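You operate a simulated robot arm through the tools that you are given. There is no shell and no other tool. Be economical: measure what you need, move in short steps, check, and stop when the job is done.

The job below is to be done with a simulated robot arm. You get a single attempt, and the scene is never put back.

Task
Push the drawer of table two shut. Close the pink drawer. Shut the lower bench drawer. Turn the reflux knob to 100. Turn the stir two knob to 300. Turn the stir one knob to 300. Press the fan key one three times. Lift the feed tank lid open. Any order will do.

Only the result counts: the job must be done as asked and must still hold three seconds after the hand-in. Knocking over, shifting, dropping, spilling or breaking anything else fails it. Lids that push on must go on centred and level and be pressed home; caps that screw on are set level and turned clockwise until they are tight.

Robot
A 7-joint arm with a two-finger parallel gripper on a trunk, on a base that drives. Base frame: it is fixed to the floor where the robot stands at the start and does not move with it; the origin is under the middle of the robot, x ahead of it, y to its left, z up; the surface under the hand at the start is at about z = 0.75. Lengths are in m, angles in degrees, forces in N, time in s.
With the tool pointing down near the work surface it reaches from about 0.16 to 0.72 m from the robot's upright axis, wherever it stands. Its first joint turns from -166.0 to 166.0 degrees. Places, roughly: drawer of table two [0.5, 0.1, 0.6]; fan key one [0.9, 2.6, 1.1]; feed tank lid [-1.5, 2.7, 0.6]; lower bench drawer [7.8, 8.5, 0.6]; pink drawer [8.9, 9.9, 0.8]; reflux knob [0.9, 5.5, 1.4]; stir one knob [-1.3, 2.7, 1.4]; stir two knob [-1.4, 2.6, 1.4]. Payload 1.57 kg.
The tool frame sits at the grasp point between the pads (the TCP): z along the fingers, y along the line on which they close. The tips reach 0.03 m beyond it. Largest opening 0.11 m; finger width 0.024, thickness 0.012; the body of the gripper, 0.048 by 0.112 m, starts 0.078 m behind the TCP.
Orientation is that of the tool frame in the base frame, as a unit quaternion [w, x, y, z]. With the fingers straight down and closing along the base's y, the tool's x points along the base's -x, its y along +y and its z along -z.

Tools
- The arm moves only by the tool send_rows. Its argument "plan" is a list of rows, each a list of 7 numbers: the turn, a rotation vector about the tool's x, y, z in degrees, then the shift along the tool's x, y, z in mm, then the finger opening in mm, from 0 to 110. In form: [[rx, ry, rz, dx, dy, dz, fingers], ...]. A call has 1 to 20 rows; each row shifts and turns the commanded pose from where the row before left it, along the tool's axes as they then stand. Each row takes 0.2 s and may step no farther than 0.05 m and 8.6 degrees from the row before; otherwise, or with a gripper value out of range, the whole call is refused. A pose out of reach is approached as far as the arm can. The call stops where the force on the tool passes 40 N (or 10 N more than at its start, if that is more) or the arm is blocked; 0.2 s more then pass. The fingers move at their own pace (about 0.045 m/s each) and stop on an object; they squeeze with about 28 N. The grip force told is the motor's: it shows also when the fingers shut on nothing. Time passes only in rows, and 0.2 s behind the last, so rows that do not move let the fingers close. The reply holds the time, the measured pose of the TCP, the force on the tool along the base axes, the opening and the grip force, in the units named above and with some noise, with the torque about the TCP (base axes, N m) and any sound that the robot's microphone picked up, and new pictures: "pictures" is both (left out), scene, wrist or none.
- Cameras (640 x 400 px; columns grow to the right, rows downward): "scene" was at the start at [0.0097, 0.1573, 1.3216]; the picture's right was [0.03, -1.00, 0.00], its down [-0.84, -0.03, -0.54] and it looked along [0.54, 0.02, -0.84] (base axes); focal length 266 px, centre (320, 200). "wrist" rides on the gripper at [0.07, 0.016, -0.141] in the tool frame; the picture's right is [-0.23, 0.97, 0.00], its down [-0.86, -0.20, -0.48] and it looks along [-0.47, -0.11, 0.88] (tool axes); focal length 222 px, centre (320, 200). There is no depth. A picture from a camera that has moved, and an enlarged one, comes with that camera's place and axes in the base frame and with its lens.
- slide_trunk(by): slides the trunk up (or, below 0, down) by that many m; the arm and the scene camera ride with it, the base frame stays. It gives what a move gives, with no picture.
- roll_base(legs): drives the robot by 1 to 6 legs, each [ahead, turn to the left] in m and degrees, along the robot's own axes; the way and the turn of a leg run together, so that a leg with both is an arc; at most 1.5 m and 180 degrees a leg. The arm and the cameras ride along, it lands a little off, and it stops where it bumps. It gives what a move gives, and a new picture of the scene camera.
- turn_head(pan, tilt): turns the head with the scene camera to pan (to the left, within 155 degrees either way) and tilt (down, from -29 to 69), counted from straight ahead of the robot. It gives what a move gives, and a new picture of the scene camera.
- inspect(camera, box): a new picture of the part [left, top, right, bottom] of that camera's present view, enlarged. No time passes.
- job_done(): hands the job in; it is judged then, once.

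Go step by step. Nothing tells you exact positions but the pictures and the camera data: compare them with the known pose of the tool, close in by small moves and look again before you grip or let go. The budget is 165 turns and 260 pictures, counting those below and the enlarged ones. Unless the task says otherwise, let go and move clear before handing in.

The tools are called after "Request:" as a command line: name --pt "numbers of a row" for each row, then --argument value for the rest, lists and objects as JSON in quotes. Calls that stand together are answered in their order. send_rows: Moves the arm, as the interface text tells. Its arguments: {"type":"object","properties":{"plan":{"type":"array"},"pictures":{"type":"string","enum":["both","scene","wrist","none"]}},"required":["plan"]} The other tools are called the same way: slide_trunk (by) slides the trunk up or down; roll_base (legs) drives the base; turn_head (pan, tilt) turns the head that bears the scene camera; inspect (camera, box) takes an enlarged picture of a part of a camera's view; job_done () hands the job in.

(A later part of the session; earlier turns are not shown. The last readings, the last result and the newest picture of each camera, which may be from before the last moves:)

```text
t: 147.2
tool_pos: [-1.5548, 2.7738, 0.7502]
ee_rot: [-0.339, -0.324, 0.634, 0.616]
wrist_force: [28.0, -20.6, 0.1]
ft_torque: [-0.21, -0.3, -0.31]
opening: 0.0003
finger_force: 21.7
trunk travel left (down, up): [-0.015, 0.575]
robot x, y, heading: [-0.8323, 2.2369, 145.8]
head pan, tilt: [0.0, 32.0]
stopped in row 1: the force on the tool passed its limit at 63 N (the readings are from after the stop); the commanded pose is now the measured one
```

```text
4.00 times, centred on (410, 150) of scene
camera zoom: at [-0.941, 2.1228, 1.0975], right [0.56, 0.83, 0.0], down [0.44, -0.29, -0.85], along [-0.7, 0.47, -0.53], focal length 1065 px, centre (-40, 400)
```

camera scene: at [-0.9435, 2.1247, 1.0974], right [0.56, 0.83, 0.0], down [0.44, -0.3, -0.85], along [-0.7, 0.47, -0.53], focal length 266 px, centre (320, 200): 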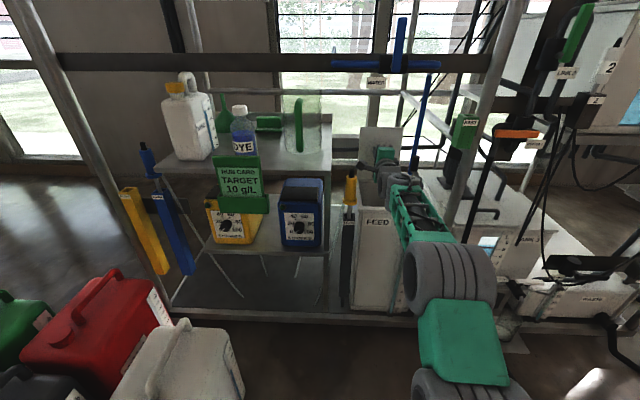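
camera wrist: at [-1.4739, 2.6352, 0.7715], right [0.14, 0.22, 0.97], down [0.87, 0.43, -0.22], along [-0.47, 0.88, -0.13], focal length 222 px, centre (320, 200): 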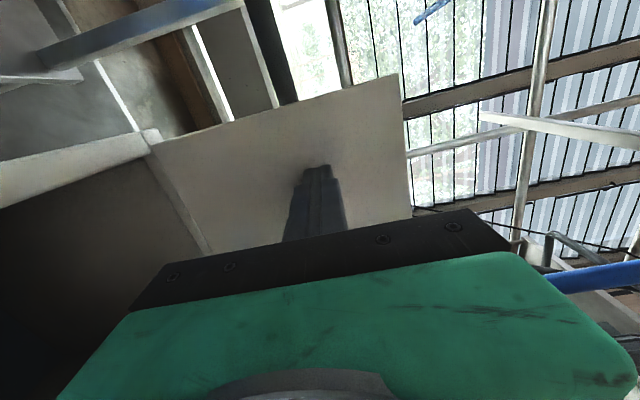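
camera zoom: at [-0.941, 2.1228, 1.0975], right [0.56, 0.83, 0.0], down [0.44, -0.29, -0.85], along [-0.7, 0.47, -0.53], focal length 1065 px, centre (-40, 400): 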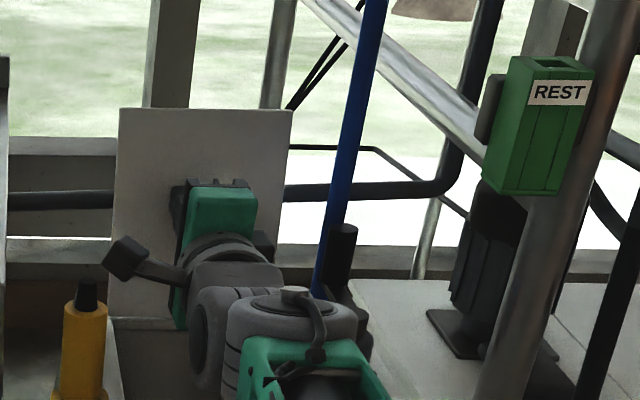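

The lid is at its open stop. I'll retreat and confirm it holds.

Request:
send_rows --pt "0 0 0 0 0 -30 0" --pt "0 0 0 0 0 -40 0" --pt "0 0 0 0 0 -40 0" --pt "0 0 0 0 0 -40 0" --pt "0 0 0 0 0 -40 0" --pt "0 0 0 0 0 -40 0" --pt "0 0 0 0 0 0 0" --pictures "none"

Request:
roll_base --legs '[[-0.45, 0]]'

Request:
inspect --camera "scene" --box '[280, 80, 440, 280]'

```text
t: 148.8
tool_pos: [-1.3684, 2.6456, 0.7503]
ee_rot: [-0.338, -0.324, 0.635, 0.614]
wrist_force: [0.2, 0.0, 0.6]
ft_torque: [0.02, -0.01, 0.0]
opening: 0.0
finger_force: 21.5
trunk travel left (down, up): [-0.015, 0.575]
robot x, y, heading: [-0.8313, 2.2332, 146.2]
head pan, tilt: [0.0, 32.0]
```

```text
t: 151.6
tool_pos: [-0.9929, 2.3905, 0.7506]
ee_rot: [-0.34, -0.327, 0.634, 0.613]
wrist_force: [-0.8, -0.6, -0.9]
ft_torque: [-0.01, -0.01, -0.03]
opening: 0.0001
finger_force: 21.4
trunk travel left (down, up): [-0.015, 0.575]
robot x, y, heading: [-0.4556, 1.9837, 146.5]
head pan, tilt: [0.0, 32.0]
camera scene: at [-0.5647, 1.8714, 1.0975], right [0.55, 0.83, 0.0], down [0.44, -0.29, -0.85], along [-0.71, 0.47, -0.53], focal length 266 px, centre (320, 200)
```

scene: 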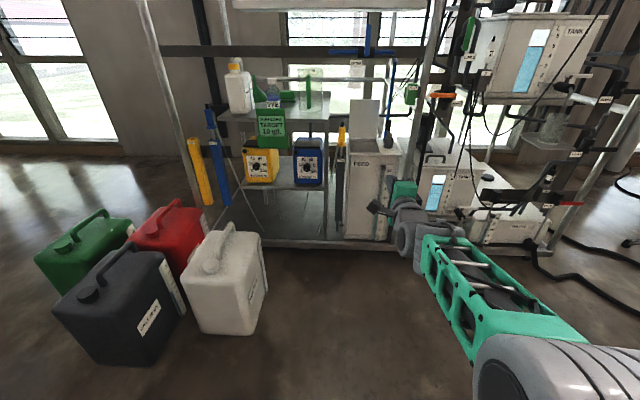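

```text
2.00 times, centred on (360, 180) of scene
camera zoom: at [-0.5647, 1.8714, 1.0975], right [0.55, 0.83, 0.0], down [0.44, -0.29, -0.85], along [-0.71, 0.47, -0.53], focal length 533 px, centre (240, 240)
```

zoom: 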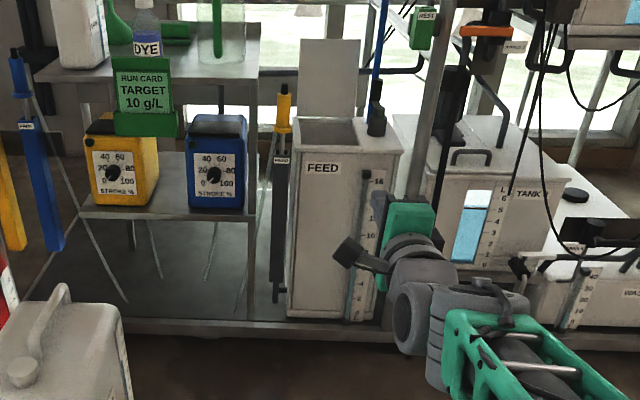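

The lid stays open. Next is the fan, so I'll look its way.

Request:
turn_head --pan -120 --tilt 15

Request:
turn_head --pan -85 --tilt 25

```text
t: 153.6
tool_pos: [-0.9945, 2.3898, 0.7512]
ee_rot: [-0.339, -0.327, 0.634, 0.613]
wrist_force: [-0.4, -0.9, 0.3]
ft_torque: [0.0, 0.02, 0.02]
opening: 0.0001
finger_force: 21.6
trunk travel left (down, up): [-0.015, 0.575]
robot x, y, heading: [-0.4556, 1.9843, 146.7]
head pan, tilt: [-120.0, 15.0]
camera scene: at [-0.4065, 1.8636, 1.1248], right [0.45, -0.89, 0.0], down [-0.23, -0.12, -0.97], along [0.86, 0.43, -0.26], focal length 266 px, centre (320, 200)
```

scene: 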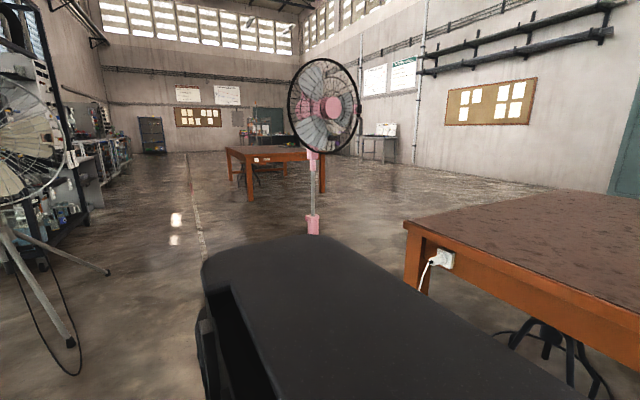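

```text
t: 154.6
tool_pos: [-0.9942, 2.3898, 0.7511]
ee_rot: [-0.339, -0.327, 0.634, 0.613]
wrist_force: [-0.6, 0.0, -1.0]
ft_torque: [-0.01, -0.02, 0.02]
opening: 0.0001
finger_force: 21.7
trunk travel left (down, up): [-0.015, 0.575]
robot x, y, heading: [-0.4513, 1.983, 146.2]
head pan, tilt: [-85.0, 25.0]
camera scene: at [-0.446, 1.9028, 1.1086], right [0.88, -0.48, 0.0], down [-0.2, -0.37, -0.91], along [0.43, 0.8, -0.42], focal length 266 px, centre (320, 200)
```

scene: 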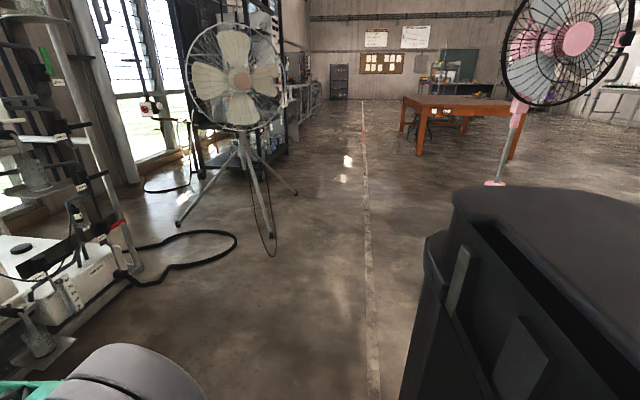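

Request:
inspect --camera "scene" --box '[480, 0, 640, 190]'

Request:
turn_head --pan -118 --tilt 5

Request:
inspect --camera "scene" --box '[260, 100, 400, 220]'

```text
2.11 times, centred on (560, 95) of scene
camera zoom: at [-0.446, 1.9028, 1.1086], right [0.88, -0.48, 0.0], down [-0.2, -0.37, -0.91], along [0.43, 0.8, -0.42], focal length 561 px, centre (-185, 421)
```

zoom: 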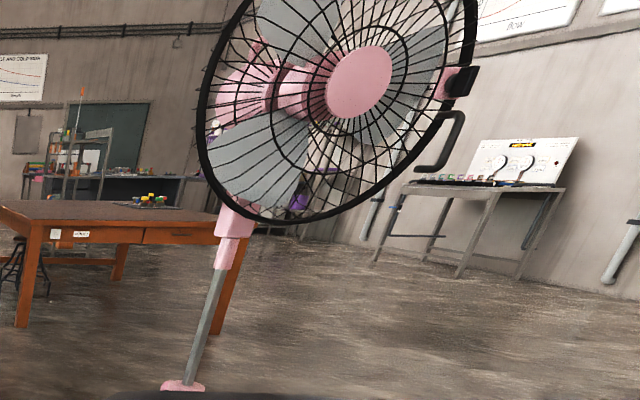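

```text
t: 155.6
tool_pos: [-0.9936, 2.39, 0.7506]
ee_rot: [-0.339, -0.327, 0.634, 0.613]
wrist_force: [-0.1, 0.0, -0.2]
ft_torque: [-0.02, -0.01, 0.03]
opening: 0.0
finger_force: 21.4
trunk travel left (down, up): [-0.015, 0.575]
robot x, y, heading: [-0.4521, 1.9838, 146.2]
head pan, tilt: [-118.0, 5.0]
camera scene: at [-0.4094, 1.8657, 1.141], right [0.48, -0.88, 0.0], down [-0.08, -0.04, -1.0], along [0.88, 0.48, -0.09], focal length 266 px, centre (320, 200)
```

scene: 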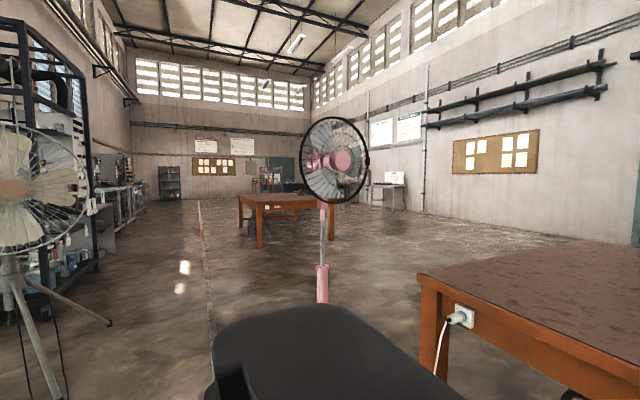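

```text
3.33 times, centred on (330, 160) of scene
camera zoom: at [-0.4094, 1.8657, 1.141], right [0.48, -0.88, 0.0], down [-0.08, -0.04, -1.0], along [0.88, 0.48, -0.09], focal length 888 px, centre (287, 333)
```

zoom: 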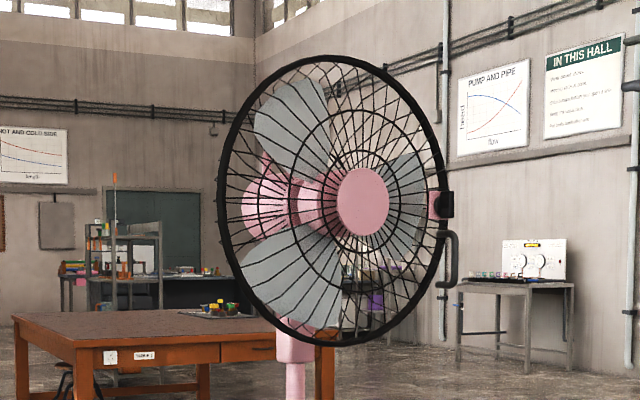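

The pink fan's keys aren't visible from here. I'll turn down the lane, raise the trunk and get a closer look.

Request:
slide_trunk --by 0.3

Request:
roll_base --legs '[[0, -93], [0.35, 0]]'

Request:
turn_head --pan -35 --tilt 20

Request:
inspect --camera "scene" --box '[220, 40, 420, 240]'

```text
t: 158.6
tool_pos: [-0.9941, 2.3901, 1.0518]
ee_rot: [-0.339, -0.327, 0.634, 0.613]
wrist_force: [-0.1, 0.0, -0.8]
ft_torque: [0.01, 0.01, -0.01]
opening: 0.0
finger_force: 21.5
trunk travel left (down, up): [-0.315, 0.275]
robot x, y, heading: [-0.4575, 1.9856, 146.7]
head pan, tilt: [-118.0, 5.0]
```

```text
t: 164.8
tool_pos: [0.1897, 2.7779, 1.0508]
ee_rot: [0.214, 0.236, 0.672, 0.668]
wrist_force: [0.6, -0.4, 0.0]
ft_torque: [0.02, -0.01, 0.0]
opening: 0.0
finger_force: 21.5
trunk travel left (down, up): [-0.315, 0.275]
robot x, y, heading: [-0.245, 2.2645, 53.5]
head pan, tilt: [-118.0, 5.0]
camera scene: at [-0.3676, 2.2263, 1.441], right [-0.91, -0.43, 0.0], down [-0.04, 0.08, -1.0], along [0.42, -0.9, -0.09], focal length 266 px, centre (320, 200)
```

scene: 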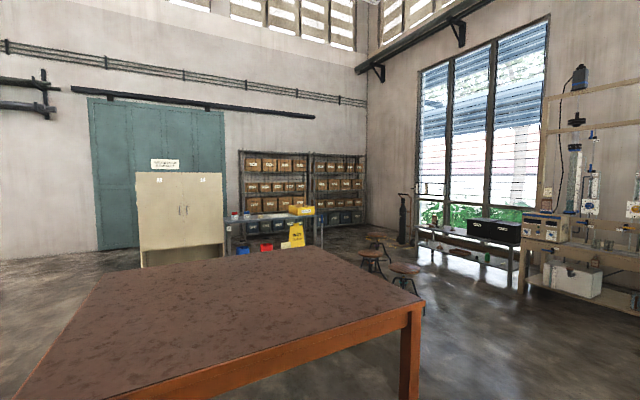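

```text
t: 166.3
tool_pos: [0.1901, 2.7798, 1.0512]
ee_rot: [0.213, 0.237, 0.673, 0.668]
wrist_force: [1.6, -0.7, 0.3]
ft_torque: [-0.01, 0.02, 0.02]
opening: 0.0
finger_force: 21.5
trunk travel left (down, up): [-0.315, 0.275]
robot x, y, heading: [-0.247, 2.2648, 53.3]
head pan, tilt: [-35.0, 20.0]
camera scene: at [-0.3181, 2.3385, 1.4167], right [0.31, -0.95, 0.0], down [-0.32, -0.11, -0.94], along [0.89, 0.29, -0.34], focal length 266 px, centre (320, 200)
```

scene: 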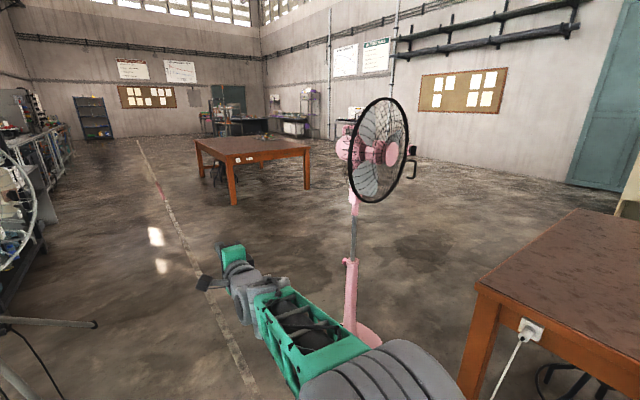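

```text
2.00 times, centred on (320, 140) of scene
camera zoom: at [-0.3181, 2.3385, 1.4167], right [0.31, -0.95, 0.0], down [-0.32, -0.11, -0.94], along [0.89, 0.29, -0.34], focal length 533 px, centre (320, 320)
```

zoom: 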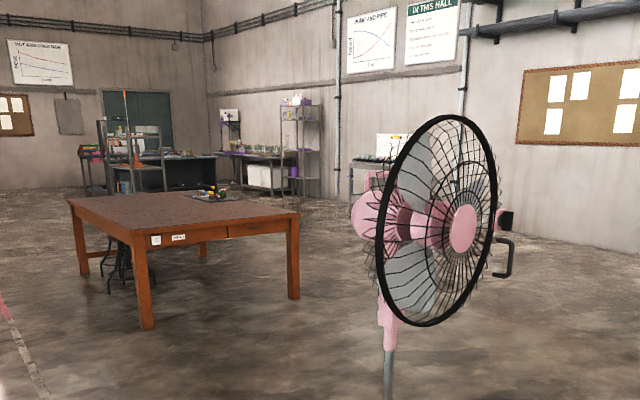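

The keys seem to be on the fan's rear side, facing away from me. I'll drive past it along the lane and come round behind it.

Request:
roll_base --legs '[[1.5, 0], [0.6, 0], [0, -90]]'

Request:
turn_head --pan -75 --tilt 15

Request:
inspect --camera "scene" --box '[220, 60, 420, 260]'

```text
t: 180.7
tool_pos: [1.5446, 3.4558, 1.0515]
ee_rot: [0.632, 0.654, 0.288, 0.301]
wrist_force: [0.2, 0.5, 0.3]
ft_torque: [-0.02, 0.0, 0.02]
opening: 0.0001
finger_force: 21.6
trunk travel left (down, up): [-0.315, 0.275]
robot x, y, heading: [1.0596, 3.9254, -40.7]
head pan, tilt: [-35.0, 20.0]
camera scene: at [1.1374, 3.9924, 1.4167], right [-0.97, -0.25, 0.0], down [-0.09, 0.33, -0.94], along [0.23, -0.91, -0.34], focal length 266 px, centre (320, 200)
```

scene: 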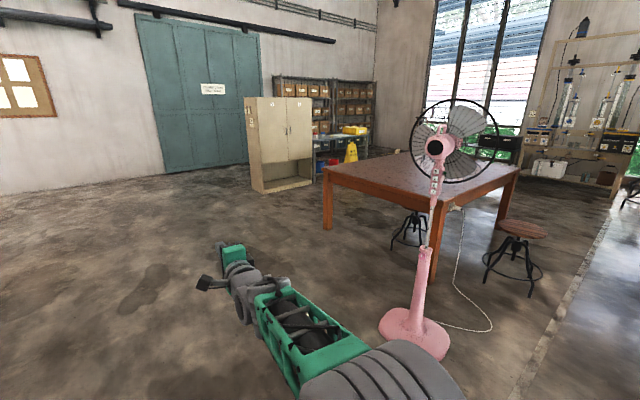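

```text
t: 181.7
tool_pos: [1.5436, 3.4564, 1.0509]
ee_rot: [0.632, 0.653, 0.287, 0.302]
wrist_force: [0.6, -0.4, -0.4]
ft_torque: [0.0, 0.03, 0.02]
opening: 0.0
finger_force: 21.0
trunk travel left (down, up): [-0.315, 0.275]
robot x, y, heading: [1.0578, 3.9224, -40.4]
head pan, tilt: [-75.0, 15.0]
camera scene: at [1.074, 3.9983, 1.4248], right [-0.9, 0.43, 0.0], down [0.11, 0.23, -0.97], along [-0.42, -0.87, -0.26], focal length 266 px, centre (320, 200)
```

scene: 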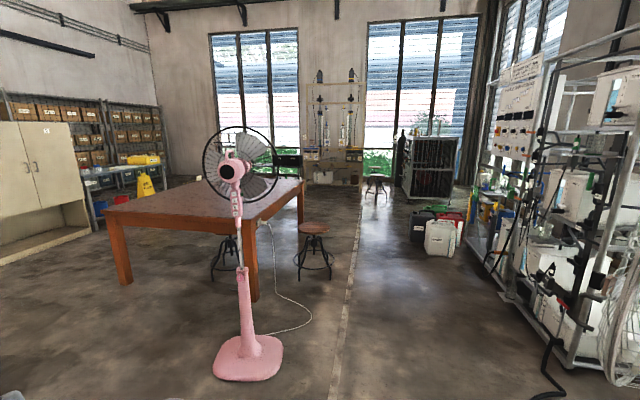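

```text
2.00 times, centred on (320, 160) of scene
camera zoom: at [1.074, 3.9983, 1.4248], right [-0.9, 0.43, 0.0], down [0.11, 0.23, -0.97], along [-0.42, -0.87, -0.26], focal length 533 px, centre (320, 280)
```

zoom: 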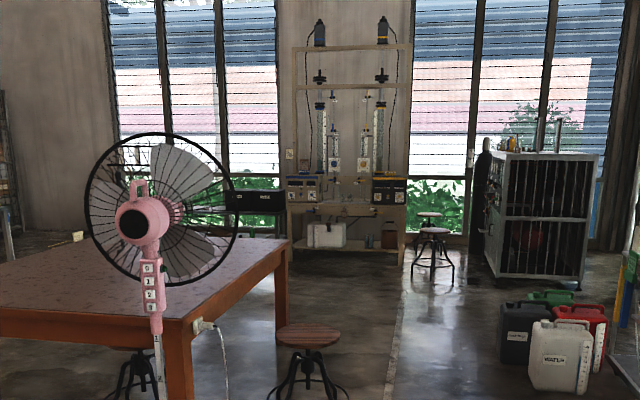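

The keys are on the rear of the fan's neck. I'll zoom in.

Request:
inspect --camera "scene" --box '[205, 155, 269, 235]'

```text
5.00 times, centred on (237, 195) of scene
camera zoom: at [1.074, 3.9983, 1.4248], right [-0.9, 0.43, 0.0], down [0.11, 0.23, -0.97], along [-0.42, -0.87, -0.26], focal length 1332 px, centre (735, 225)
```

zoom: 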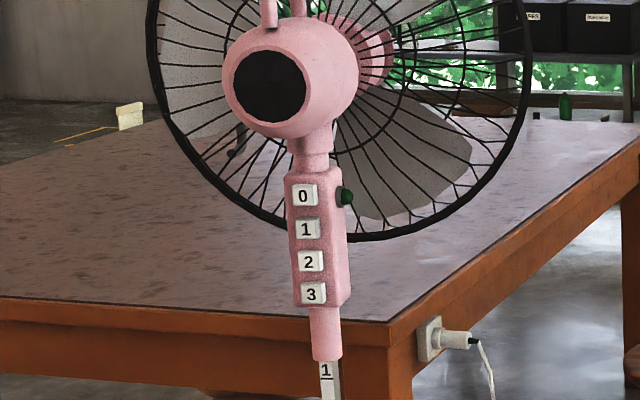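

Key 1 is near (0.90, 2.60, 1.06), facing roughly heading 54°. I'll drive round to stand squarely behind the fan.

Request:
roll_base --legs '[[0, -13.7], [0.68, 0], [0, -71.9]]'

Request:
turn_head --pan 0 --tilt 15

Request:
inspect --camera "wrist" --box '[0, 0, 640, 400]'

```text
t: 189.4
tool_pos: [1.0089, 2.8688, 1.0521]
ee_rot: [0.667, 0.672, -0.239, -0.215]
wrist_force: [0.2, 0.3, -0.6]
ft_torque: [0.0, 0.01, 0.0]
opening: 0.0
finger_force: 21.5
trunk travel left (down, up): [-0.315, 0.275]
robot x, y, heading: [1.4516, 3.3818, -127.4]
head pan, tilt: [-75.0, 15.0]
camera scene: at [1.5228, 3.37, 1.4248], right [0.38, 0.93, 0.0], down [0.24, -0.1, -0.97], along [-0.89, 0.37, -0.26], focal length 266 px, centre (320, 200)
```

scene: 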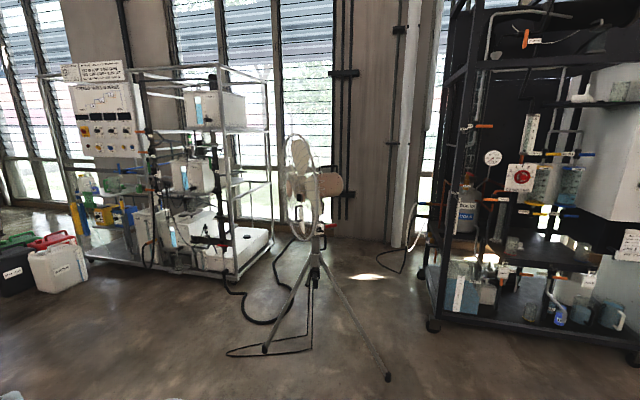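

```text
t: 190.9
tool_pos: [1.0091, 2.8701, 1.05]
ee_rot: [0.667, 0.672, -0.239, -0.215]
wrist_force: [-0.6, 0.6, 0.3]
ft_torque: [0.03, -0.01, 0.0]
opening: 0.0
finger_force: 21.5
trunk travel left (down, up): [-0.315, 0.275]
robot x, y, heading: [1.4485, 3.381, -127.1]
head pan, tilt: [0.0, 15.0]
camera scene: at [1.5526, 3.2603, 1.4248], right [-0.8, 0.61, 0.0], down [0.16, 0.21, -0.97], along [-0.59, -0.77, -0.26], focal length 266 px, centre (320, 200)
```

scene: 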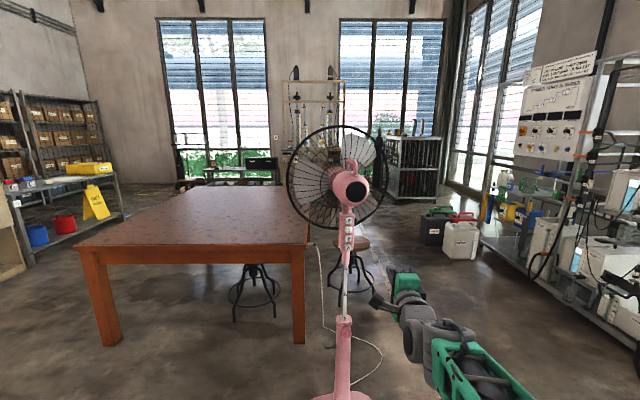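

```text
1.00 times, centred on (320, 200) of wrist (not enlarged: the box is as wide or as high as the picture)
camera zoom: at [1.1503, 2.9383, 1.0733], right [-0.21, 0.14, 0.97], down [-0.38, 0.9, -0.22], along [-0.9, -0.41, -0.14], focal length 222 px, centre (320, 200)
```

zoom: 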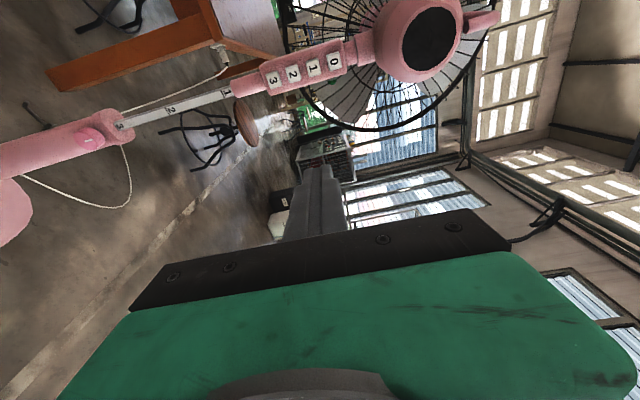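

Request:
inspect --camera "scene" --box '[310, 180, 390, 280]'

Request:
inspect --camera "wrist" --box '[240, 20, 380, 110]'

```text
4.00 times, centred on (350, 230) of scene
camera zoom: at [1.5526, 3.2603, 1.4248], right [-0.8, 0.61, 0.0], down [0.16, 0.21, -0.97], along [-0.59, -0.77, -0.26], focal length 1065 px, centre (200, 80)
```

zoom: 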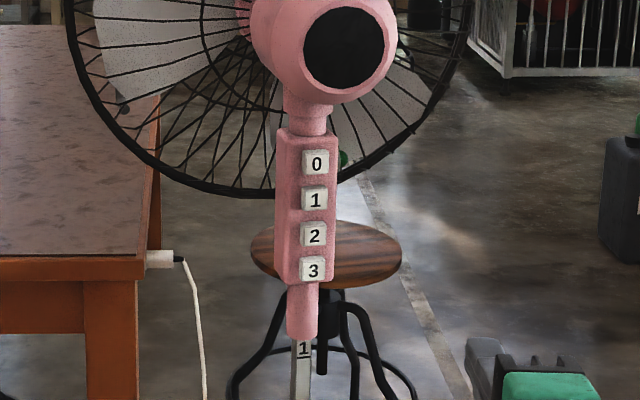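

```text
4.44 times, centred on (310, 65) of wrist
camera zoom: at [1.1503, 2.9383, 1.0733], right [-0.21, 0.14, 0.97], down [-0.38, 0.9, -0.22], along [-0.9, -0.41, -0.14], focal length 987 px, centre (364, 800)
```

zoom: 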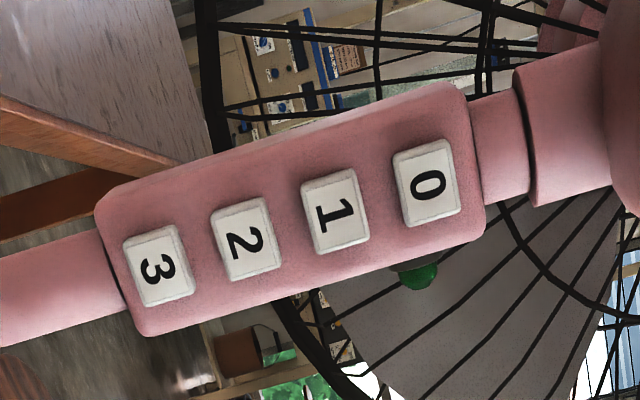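

Key 1 triangulates to (0.890, 2.566, 1.055), and its face normal heading is about 66°. I'll yaw the tool to match and approach to about 10 cm.

Request:
send_rows --pt "0 6.75 0 0 0 0 0" --pt "0 6.75 0 0 0 0 0" --pt "0 0 0 4 1 40 0" --pt "0 0 0 4 1 40 0" --pt "0 0 0 4 1 40 0" --pt "0 0 0 3 1 40 0" --pt "0 0 0 0 0 20 0" --pt "0 0 0 0 0 0 0"

Request:
inspect --camera "wrist" --box '[220, 60, 420, 210]'

Request:
inspect --camera "scene" --box '[310, 180, 390, 280]'

```text
t: 192.7
tool_pos: [0.9493, 2.6966, 1.0535]
ee_rot: [0.69, 0.693, -0.159, -0.135]
wrist_force: [-0.4, 0.1, 0.4]
ft_torque: [-0.05, -0.01, 0.0]
opening: 0.0
finger_force: 21.6
trunk travel left (down, up): [-0.315, 0.275]
robot x, y, heading: [1.4477, 3.3822, -127.4]
head pan, tilt: [0.0, 15.0]
camera scene: at [1.5526, 3.2602, 1.4248], right [-0.8, 0.61, 0.0], down [0.16, 0.21, -0.97], along [-0.59, -0.77, -0.26], focal length 266 px, centre (320, 200)
camera wrist: at [1.0701, 2.7973, 1.0748], right [-0.24, 0.1, 0.97], down [-0.58, 0.78, -0.22], along [-0.78, -0.61, -0.13], focal length 222 px, centre (320, 200)
```

scene: 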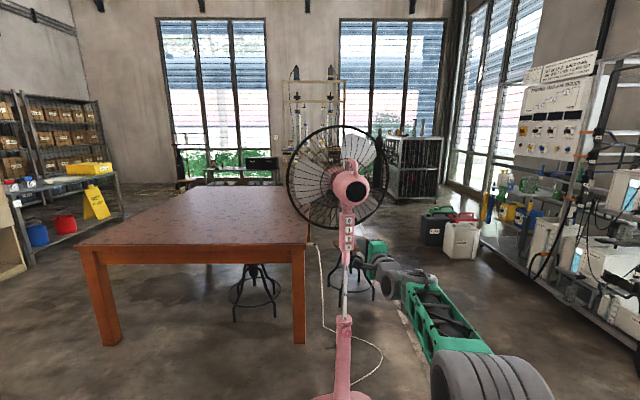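
wrist: 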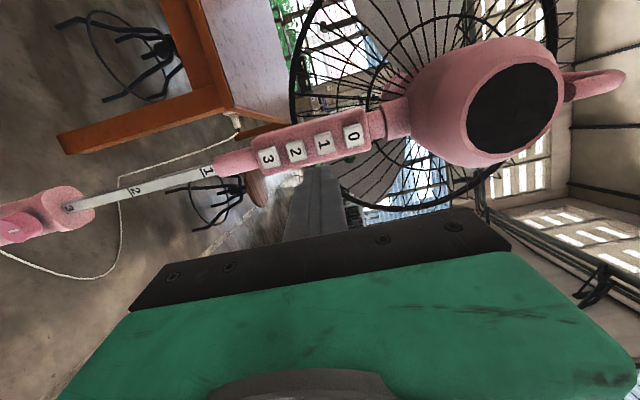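

```text
2.67 times, centred on (320, 135) of wrist
camera zoom: at [1.0701, 2.7973, 1.0748], right [-0.24, 0.1, 0.97], down [-0.58, 0.78, -0.22], along [-0.78, -0.61, -0.13], focal length 592 px, centre (320, 373)
```

zoom: 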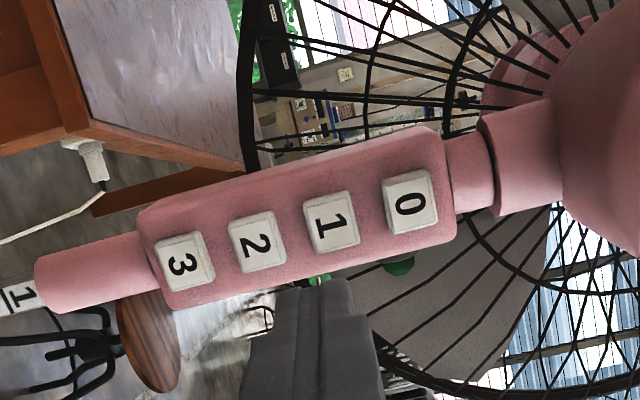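

```text
4.00 times, centred on (350, 230) of scene
camera zoom: at [1.5526, 3.2602, 1.4248], right [-0.8, 0.61, 0.0], down [0.16, 0.21, -0.97], along [-0.59, -0.77, -0.26], focal length 1065 px, centre (200, 80)
```

zoom: 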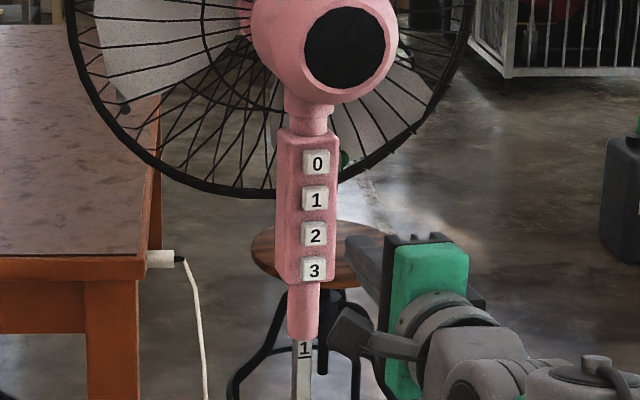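

Request:
send_rows --pt "0 0 0 -1.5 2.5 30 0" --pt "0 0 0 -1.5 2.5 30 0" --pt "0 0 0 0 0 30 0" --pt "0 0 0 0 0 0 0" --pictures "none"

Request:
inspect --camera "wrist" --box '[220, 60, 420, 210]'

Request:
inspect --camera "scene" --box '[310, 180, 390, 280]'

```text
t: 193.7
tool_pos: [0.9061, 2.6167, 1.0574]
ee_rot: [0.69, 0.693, -0.159, -0.135]
wrist_force: [0.0, 0.1, -0.7]
ft_torque: [-0.05, 0.01, 0.01]
opening: 0.0
finger_force: 21.4
trunk travel left (down, up): [-0.315, 0.275]
robot x, y, heading: [1.4482, 3.3802, -127.4]
head pan, tilt: [0.0, 15.0]
```

```text
2.67 times, centred on (320, 135) of wrist
camera zoom: at [1.0272, 2.7174, 1.0802], right [-0.24, 0.1, 0.97], down [-0.58, 0.78, -0.22], along [-0.78, -0.61, -0.13], focal length 592 px, centre (320, 373)
```

zoom: 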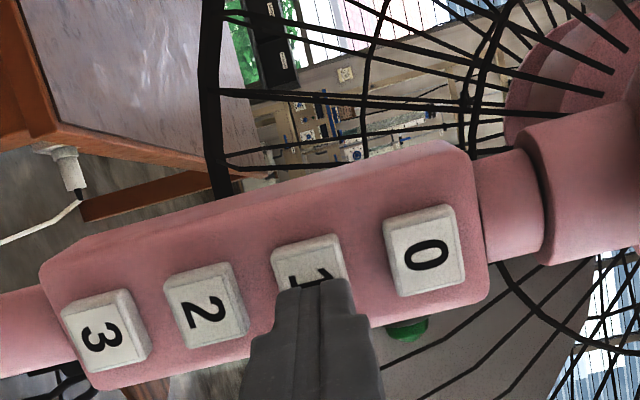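

```text
4.00 times, centred on (350, 230) of scene
camera zoom: at [1.5525, 3.2599, 1.4248], right [-0.8, 0.61, 0.0], down [0.16, 0.21, -0.97], along [-0.59, -0.77, -0.26], focal length 1065 px, centre (200, 80)
```

zoom: 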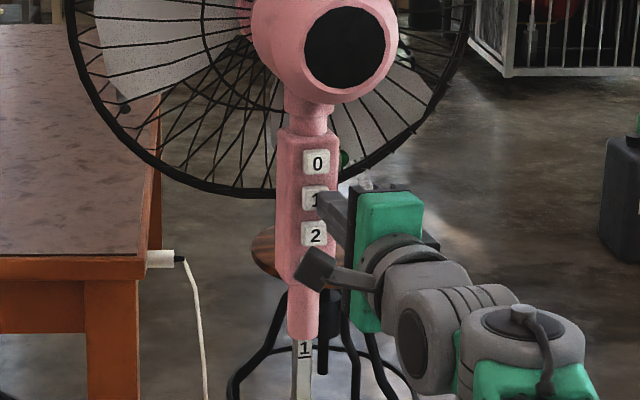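

The finger is lined up with key 1. I'll approach with small steps and watch force and sound.

Request:
send_rows --pt "0 0 0 0 0 12 0" --pt "0 0 0 0 0 10 0" --pt "0 0 0 0 0 3 0" --pt "0 0 0 0 0 0 0" --pictures "none"

Request:
inspect --camera "wrist" --box '[220, 60, 420, 210]'

```text
t: 194.2
tool_pos: [0.9011, 2.6073, 1.0592]
ee_rot: [0.69, 0.693, -0.159, -0.135]
wrist_force: [21.9, 31.8, -3.4]
ft_torque: [-0.04, 0.0, 0.03]
opening: 0.0
finger_force: 21.1
trunk travel left (down, up): [-0.315, 0.275]
robot x, y, heading: [1.4486, 3.3792, -127.6]
head pan, tilt: [0.0, 15.0]
heard: click
stopped in row 2: the force on the tool passed its limit at 50 N (the readings are from after the stop); the commanded pose is now the measured one
```

```text
2.67 times, centred on (320, 135) of wrist
camera zoom: at [1.0219, 2.7071, 1.0818], right [-0.24, 0.1, 0.97], down [-0.58, 0.78, -0.22], along [-0.78, -0.61, -0.13], focal length 592 px, centre (320, 373)
```

zoom: 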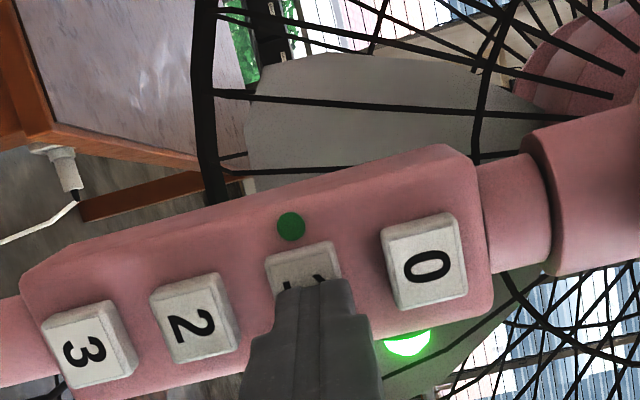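

It clicked once and the lamp lit. I'll back off 12 mm, look, then press again more gently.

Request:
send_rows --pt "0 0 0 0 0 -6 0" --pt "0 0 0 0 0 -8 0" --pt "0 0 0 0 0 0 0" --pictures "none"

Request:
inspect --camera "wrist" --box '[220, 60, 420, 210]'

```text
t: 195.0
tool_pos: [0.9029, 2.6181, 1.0568]
ee_rot: [0.688, 0.694, -0.16, -0.135]
wrist_force: [0.5, -0.4, 0.0]
ft_torque: [0.0, 0.01, 0.03]
opening: 0.0
finger_force: 21.2
trunk travel left (down, up): [-0.315, 0.275]
robot x, y, heading: [1.4525, 3.3791, -127.3]
head pan, tilt: [0.0, 15.0]
```

```text
2.67 times, centred on (320, 135) of wrist
camera zoom: at [1.0245, 2.7177, 1.0788], right [-0.24, 0.09, 0.97], down [-0.58, 0.79, -0.22], along [-0.78, -0.61, -0.14], focal length 592 px, centre (320, 373)
```

zoom: 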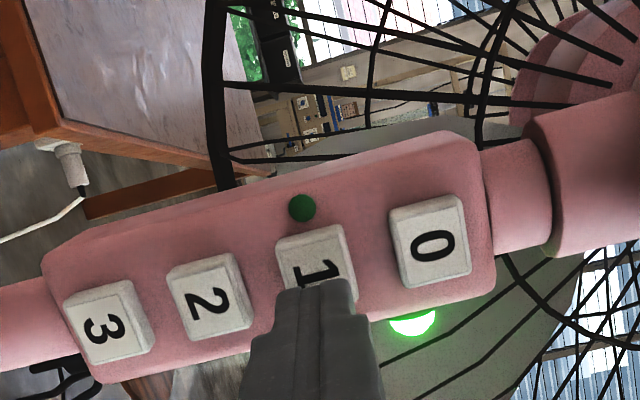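

Request:
send_rows --pt "0 0 0 0 0 5 0" --pt "0 0 0 0 0 2 0" --pt "0 0 0 0 0 2 0" --pt "0 0 0 0 0 0 0" --pictures "none"

```text
t: 196.0
tool_pos: [0.9007, 2.6101, 1.0568]
ee_rot: [0.689, 0.694, -0.16, -0.135]
wrist_force: [1.6, 4.9, -1.7]
ft_torque: [0.04, 0.01, -0.03]
opening: 0.0
finger_force: 21.5
trunk travel left (down, up): [-0.315, 0.275]
robot x, y, heading: [1.4483, 3.3815, -127.3]
head pan, tilt: [0.0, 15.0]
heard: click
```

That's the second click, at only 5 N. I'll release and press a third time the same way.

Request:
send_rows --pt "0 0 0 0 0 -5 0" --pt "0 0 0 0 0 -6 0" --pt "0 0 0 0 0 0 0" --pictures "none"

Request:
inspect --camera "wrist" --box '[220, 60, 420, 210]'

```text
t: 196.8
tool_pos: [0.9064, 2.6172, 1.0565]
ee_rot: [0.689, 0.694, -0.159, -0.135]
wrist_force: [0.3, -1.2, 0.1]
ft_torque: [0.06, 0.02, 0.0]
opening: 0.0001
finger_force: 21.6
trunk travel left (down, up): [-0.315, 0.275]
robot x, y, heading: [1.4498, 3.3807, -127.3]
head pan, tilt: [0.0, 15.0]
```

```text
2.67 times, centred on (320, 135) of wrist
camera zoom: at [1.0272, 2.7172, 1.0788], right [-0.24, 0.09, 0.97], down [-0.58, 0.79, -0.22], along [-0.78, -0.61, -0.14], focal length 592 px, centre (320, 373)
```

zoom: 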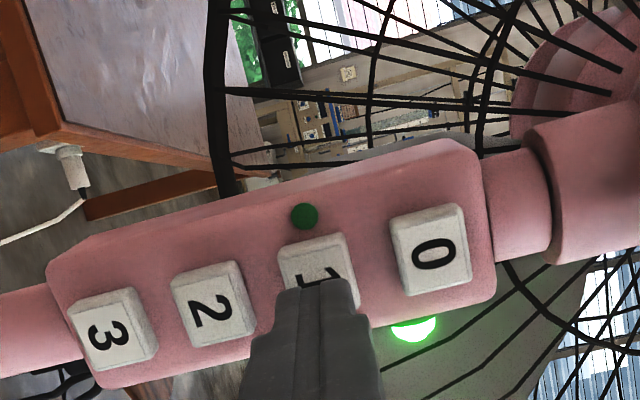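

Request:
send_rows --pt "0 0 0 0 0 5 0" --pt "0 0 0 0 0 2 0" --pt "0 0 0 0 0 2 0" --pt "0 0 0 0 0 1 0" --pt "0 0 0 0 0 0 0" --pictures "none"

```text
t: 198.0
tool_pos: [0.9016, 2.6083, 1.0571]
ee_rot: [0.689, 0.694, -0.159, -0.135]
wrist_force: [4.4, 5.0, -3.2]
ft_torque: [0.03, -0.07, 0.03]
opening: 0.0
finger_force: 21.3
trunk travel left (down, up): [-0.315, 0.275]
robot x, y, heading: [1.4517, 3.3798, -127.3]
head pan, tilt: [0.0, 15.0]
heard: click
```

Third click heard. I'll retreat straight back and check the fan.

Request:
send_rows --pt "0 0 0 0 0 -10 0" --pt "0 0 0 0 0 -30 0" --pt "0 0 0 0 0 -40 0" --pt "0 0 0 0 0 -40 0" --pt "0 0 0 0 0 -40 0" --pt "0 0 0 0 0 0 0" --pictures "scene"

Request:
inspect --camera "scene" --box '[270, 120, 430, 240]'

Request:
inspect --camera "wrist" --box '[220, 20, 420, 170]'

```text
t: 199.4
tool_pos: [0.9665, 2.7556, 1.0608]
ee_rot: [0.689, 0.694, -0.16, -0.135]
wrist_force: [0.0, -0.8, 0.2]
ft_torque: [0.07, 0.02, 0.03]
opening: 0.0
finger_force: 21.3
trunk travel left (down, up): [-0.315, 0.275]
robot x, y, heading: [1.4505, 3.3839, -127.4]
head pan, tilt: [0.0, 15.0]
camera scene: at [1.553, 3.2608, 1.4248], right [-0.8, 0.61, 0.0], down [0.16, 0.21, -0.97], along [-0.59, -0.77, -0.26], focal length 266 px, centre (320, 200)
```

scene: 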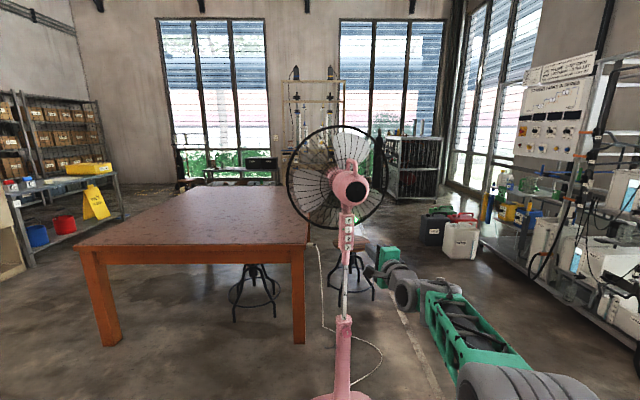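

```text
3.33 times, centred on (350, 180) of scene
camera zoom: at [1.553, 3.2608, 1.4248], right [-0.8, 0.61, 0.0], down [0.16, 0.21, -0.97], along [-0.59, -0.77, -0.26], focal length 888 px, centre (220, 267)
```

zoom: 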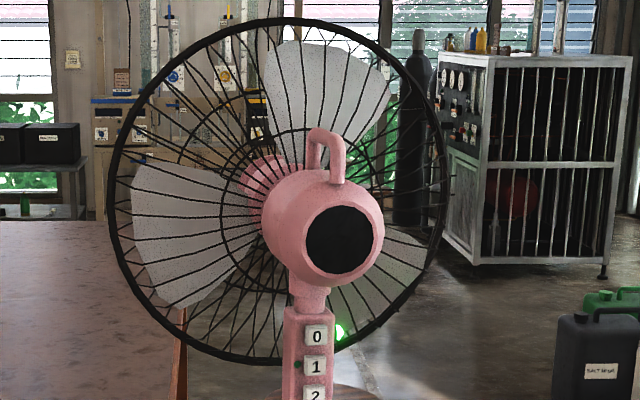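

```text
2.67 times, centred on (320, 95) of wrist
camera zoom: at [1.0877, 2.8547, 1.0831], right [-0.24, 0.09, 0.97], down [-0.58, 0.79, -0.22], along [-0.78, -0.61, -0.14], focal length 592 px, centre (320, 480)
```

zoom: 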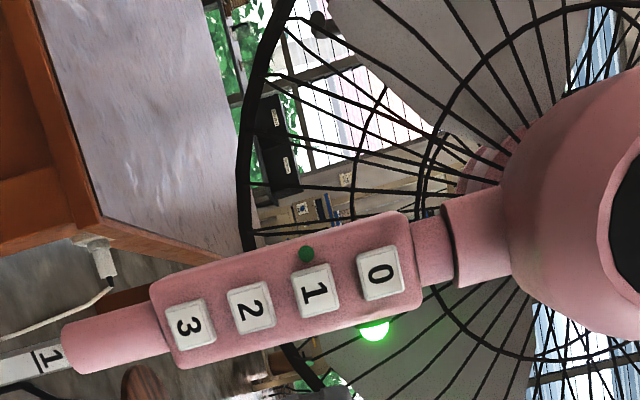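

The fan hasn't shifted and all three presses clicked. Next I'll back off and drive to the reflux station.

Request:
roll_base --legs '[[-0.25, 0], [0, -145]]'

Request:
turn_head --pan 50 --tilt 10

Request:
turn_head --pan 0 --tilt 25

```text
t: 207.3
tool_pos: [1.6962, 4.3607, 1.0622]
ee_rot: [-0.052, -0.029, 0.712, 0.7]
wrist_force: [0.5, 0.0, -0.5]
ft_torque: [-0.01, -0.02, 0.02]
opening: 0.0001
finger_force: 21.4
trunk travel left (down, up): [-0.315, 0.275]
robot x, y, heading: [1.6047, 3.5719, 83.2]
head pan, tilt: [0.0, 15.0]
camera scene: at [1.4501, 3.6271, 1.4248], right [0.99, -0.12, 0.0], down [-0.03, -0.26, -0.97], along [0.11, 0.96, -0.26], focal length 266 px, centre (320, 200)
```

scene: 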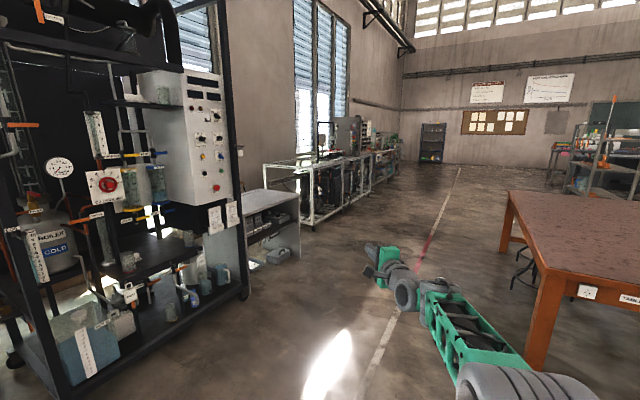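

```text
t: 208.5
tool_pos: [1.6977, 4.361, 1.0592]
ee_rot: [-0.052, -0.029, 0.711, 0.7]
wrist_force: [-0.1, 0.0, 0.2]
ft_torque: [0.0, 0.0, -0.01]
opening: 0.0002
finger_force: 21.5
trunk travel left (down, up): [-0.315, 0.275]
robot x, y, heading: [1.598, 3.5735, 83.3]
head pan, tilt: [50.0, 10.0]
camera scene: at [1.3755, 3.602, 1.4329], right [0.73, 0.69, 0.0], down [0.12, -0.13, -0.98], along [-0.67, 0.72, -0.17], focal length 266 px, centre (320, 200)
```

scene: 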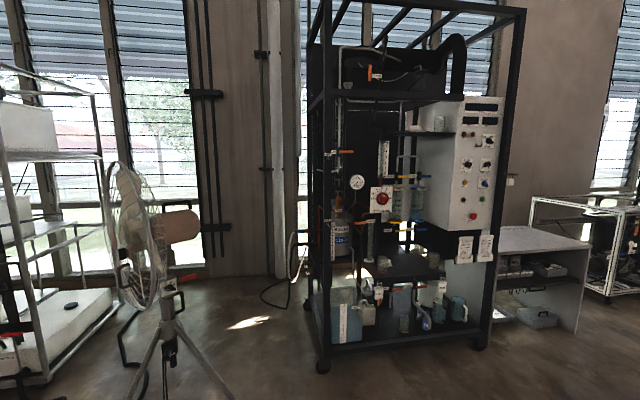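

```text
t: 209.7
tool_pos: [1.6966, 4.3604, 1.0612]
ee_rot: [-0.052, -0.029, 0.712, 0.7]
wrist_force: [-0.4, 0.5, 0.3]
ft_torque: [0.0, 0.01, -0.01]
opening: 0.0
finger_force: 21.4
trunk travel left (down, up): [-0.315, 0.275]
robot x, y, heading: [1.5981, 3.578, 83.4]
head pan, tilt: [0.0, 25.0]
camera scene: at [1.4499, 3.6258, 1.4086], right [0.99, -0.12, 0.0], down [-0.05, -0.42, -0.91], along [0.11, 0.9, -0.42], focal length 266 px, centre (320, 200)
```

scene: 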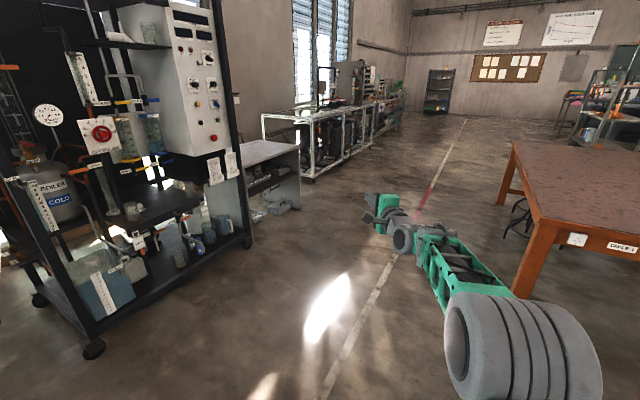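

The reflux panel is on the right side of the black rig. I'll drive to about 1 m in front of it.

Request:
roll_base --legs '[[0, 4], [1.3, 0], [0, 56]]'

Request:
turn_head --pan 0 --tilt 5

Request:
inspect --camera "scene" --box '[220, 80, 460, 260]'

```text
t: 219.3
tool_pos: [1.0279, 5.3862, 1.0609]
ee_rot: [-0.394, -0.379, 0.603, 0.581]
wrist_force: [-0.1, -0.3, -1.0]
ft_torque: [-0.01, 0.0, 0.01]
opening: 0.0002
finger_force: 21.3
trunk travel left (down, up): [-0.315, 0.275]
robot x, y, heading: [1.6568, 4.9035, 142.6]
head pan, tilt: [0.0, 25.0]
camera scene: at [1.5378, 4.802, 1.4086], right [0.6, 0.8, 0.0], down [0.34, -0.26, -0.91], along [-0.72, 0.55, -0.42], focal length 266 px, centre (320, 200)
```

scene: 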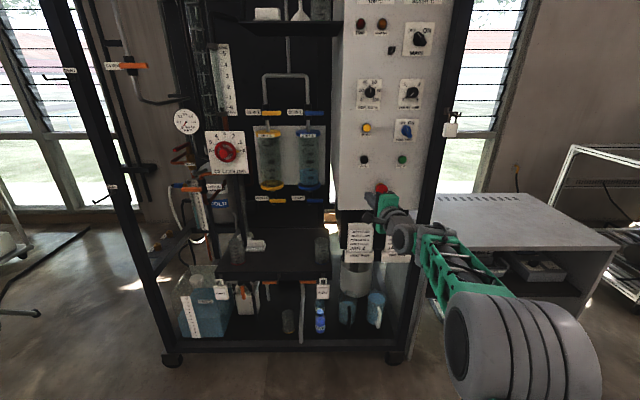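

```text
t: 220.1
tool_pos: [1.0294, 5.387, 1.0611]
ee_rot: [-0.392, -0.379, 0.603, 0.583]
wrist_force: [-0.3, 0.1, -0.3]
ft_torque: [0.02, 0.01, 0.01]
opening: 0.0
finger_force: 21.4
trunk travel left (down, up): [-0.315, 0.275]
robot x, y, heading: [1.6537, 4.9076, 142.6]
head pan, tilt: [0.0, 5.0]
camera scene: at [1.5381, 4.8019, 1.4409], right [0.6, 0.8, 0.0], down [0.07, -0.05, -1.0], along [-0.79, 0.6, -0.09], focal length 266 px, centre (320, 200)
```

scene: 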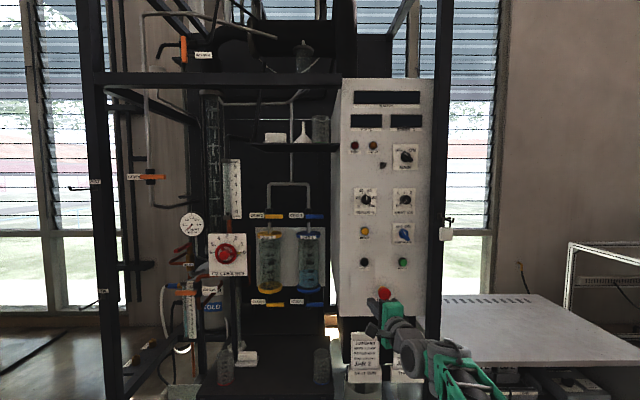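

```text
2.22 times, centred on (340, 170) of scene
camera zoom: at [1.5381, 4.8019, 1.4409], right [0.6, 0.8, 0.0], down [0.07, -0.05, -1.0], along [-0.79, 0.6, -0.09], focal length 592 px, centre (276, 267)
```

zoom: 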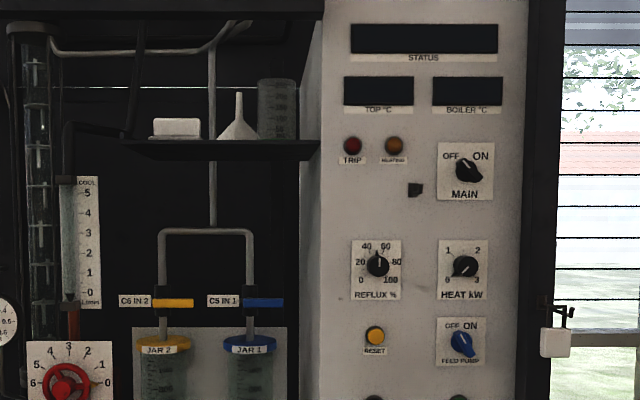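

Request:
inspect --camera "scene" --box '[340, 175, 430, 225]'

Request:
inspect --camera "wrist" --box '[0, 0, 640, 400]'

```text
7.11 times, centred on (385, 200) of scene
camera zoom: at [1.5381, 4.8019, 1.4409], right [0.6, 0.8, 0.0], down [0.07, -0.05, -1.0], along [-0.79, 0.6, -0.09], focal length 1894 px, centre (-142, 200)
```

zoom: 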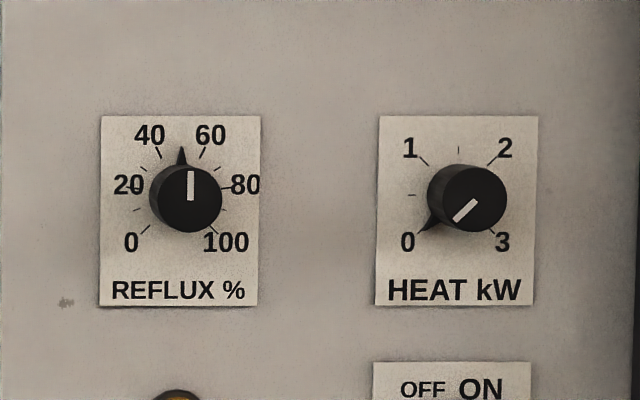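

```text
1.00 times, centred on (320, 200) of wrist (not enlarged: the box is as wide or as high as the picture)
camera zoom: at [1.1303, 5.2665, 1.083], right [0.09, 0.24, 0.97], down [0.78, 0.58, -0.22], along [-0.61, 0.78, -0.14], focal length 222 px, centre (320, 200)
```

zoom: 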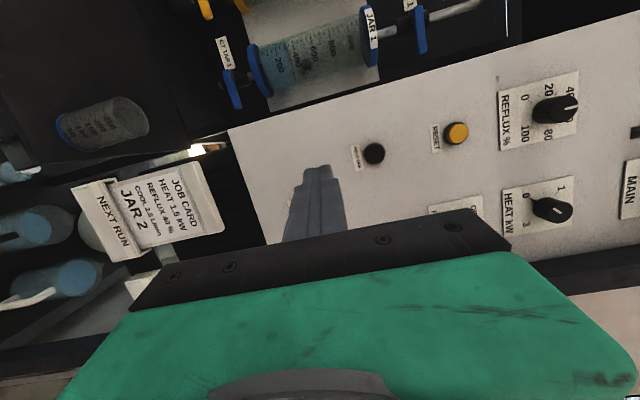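

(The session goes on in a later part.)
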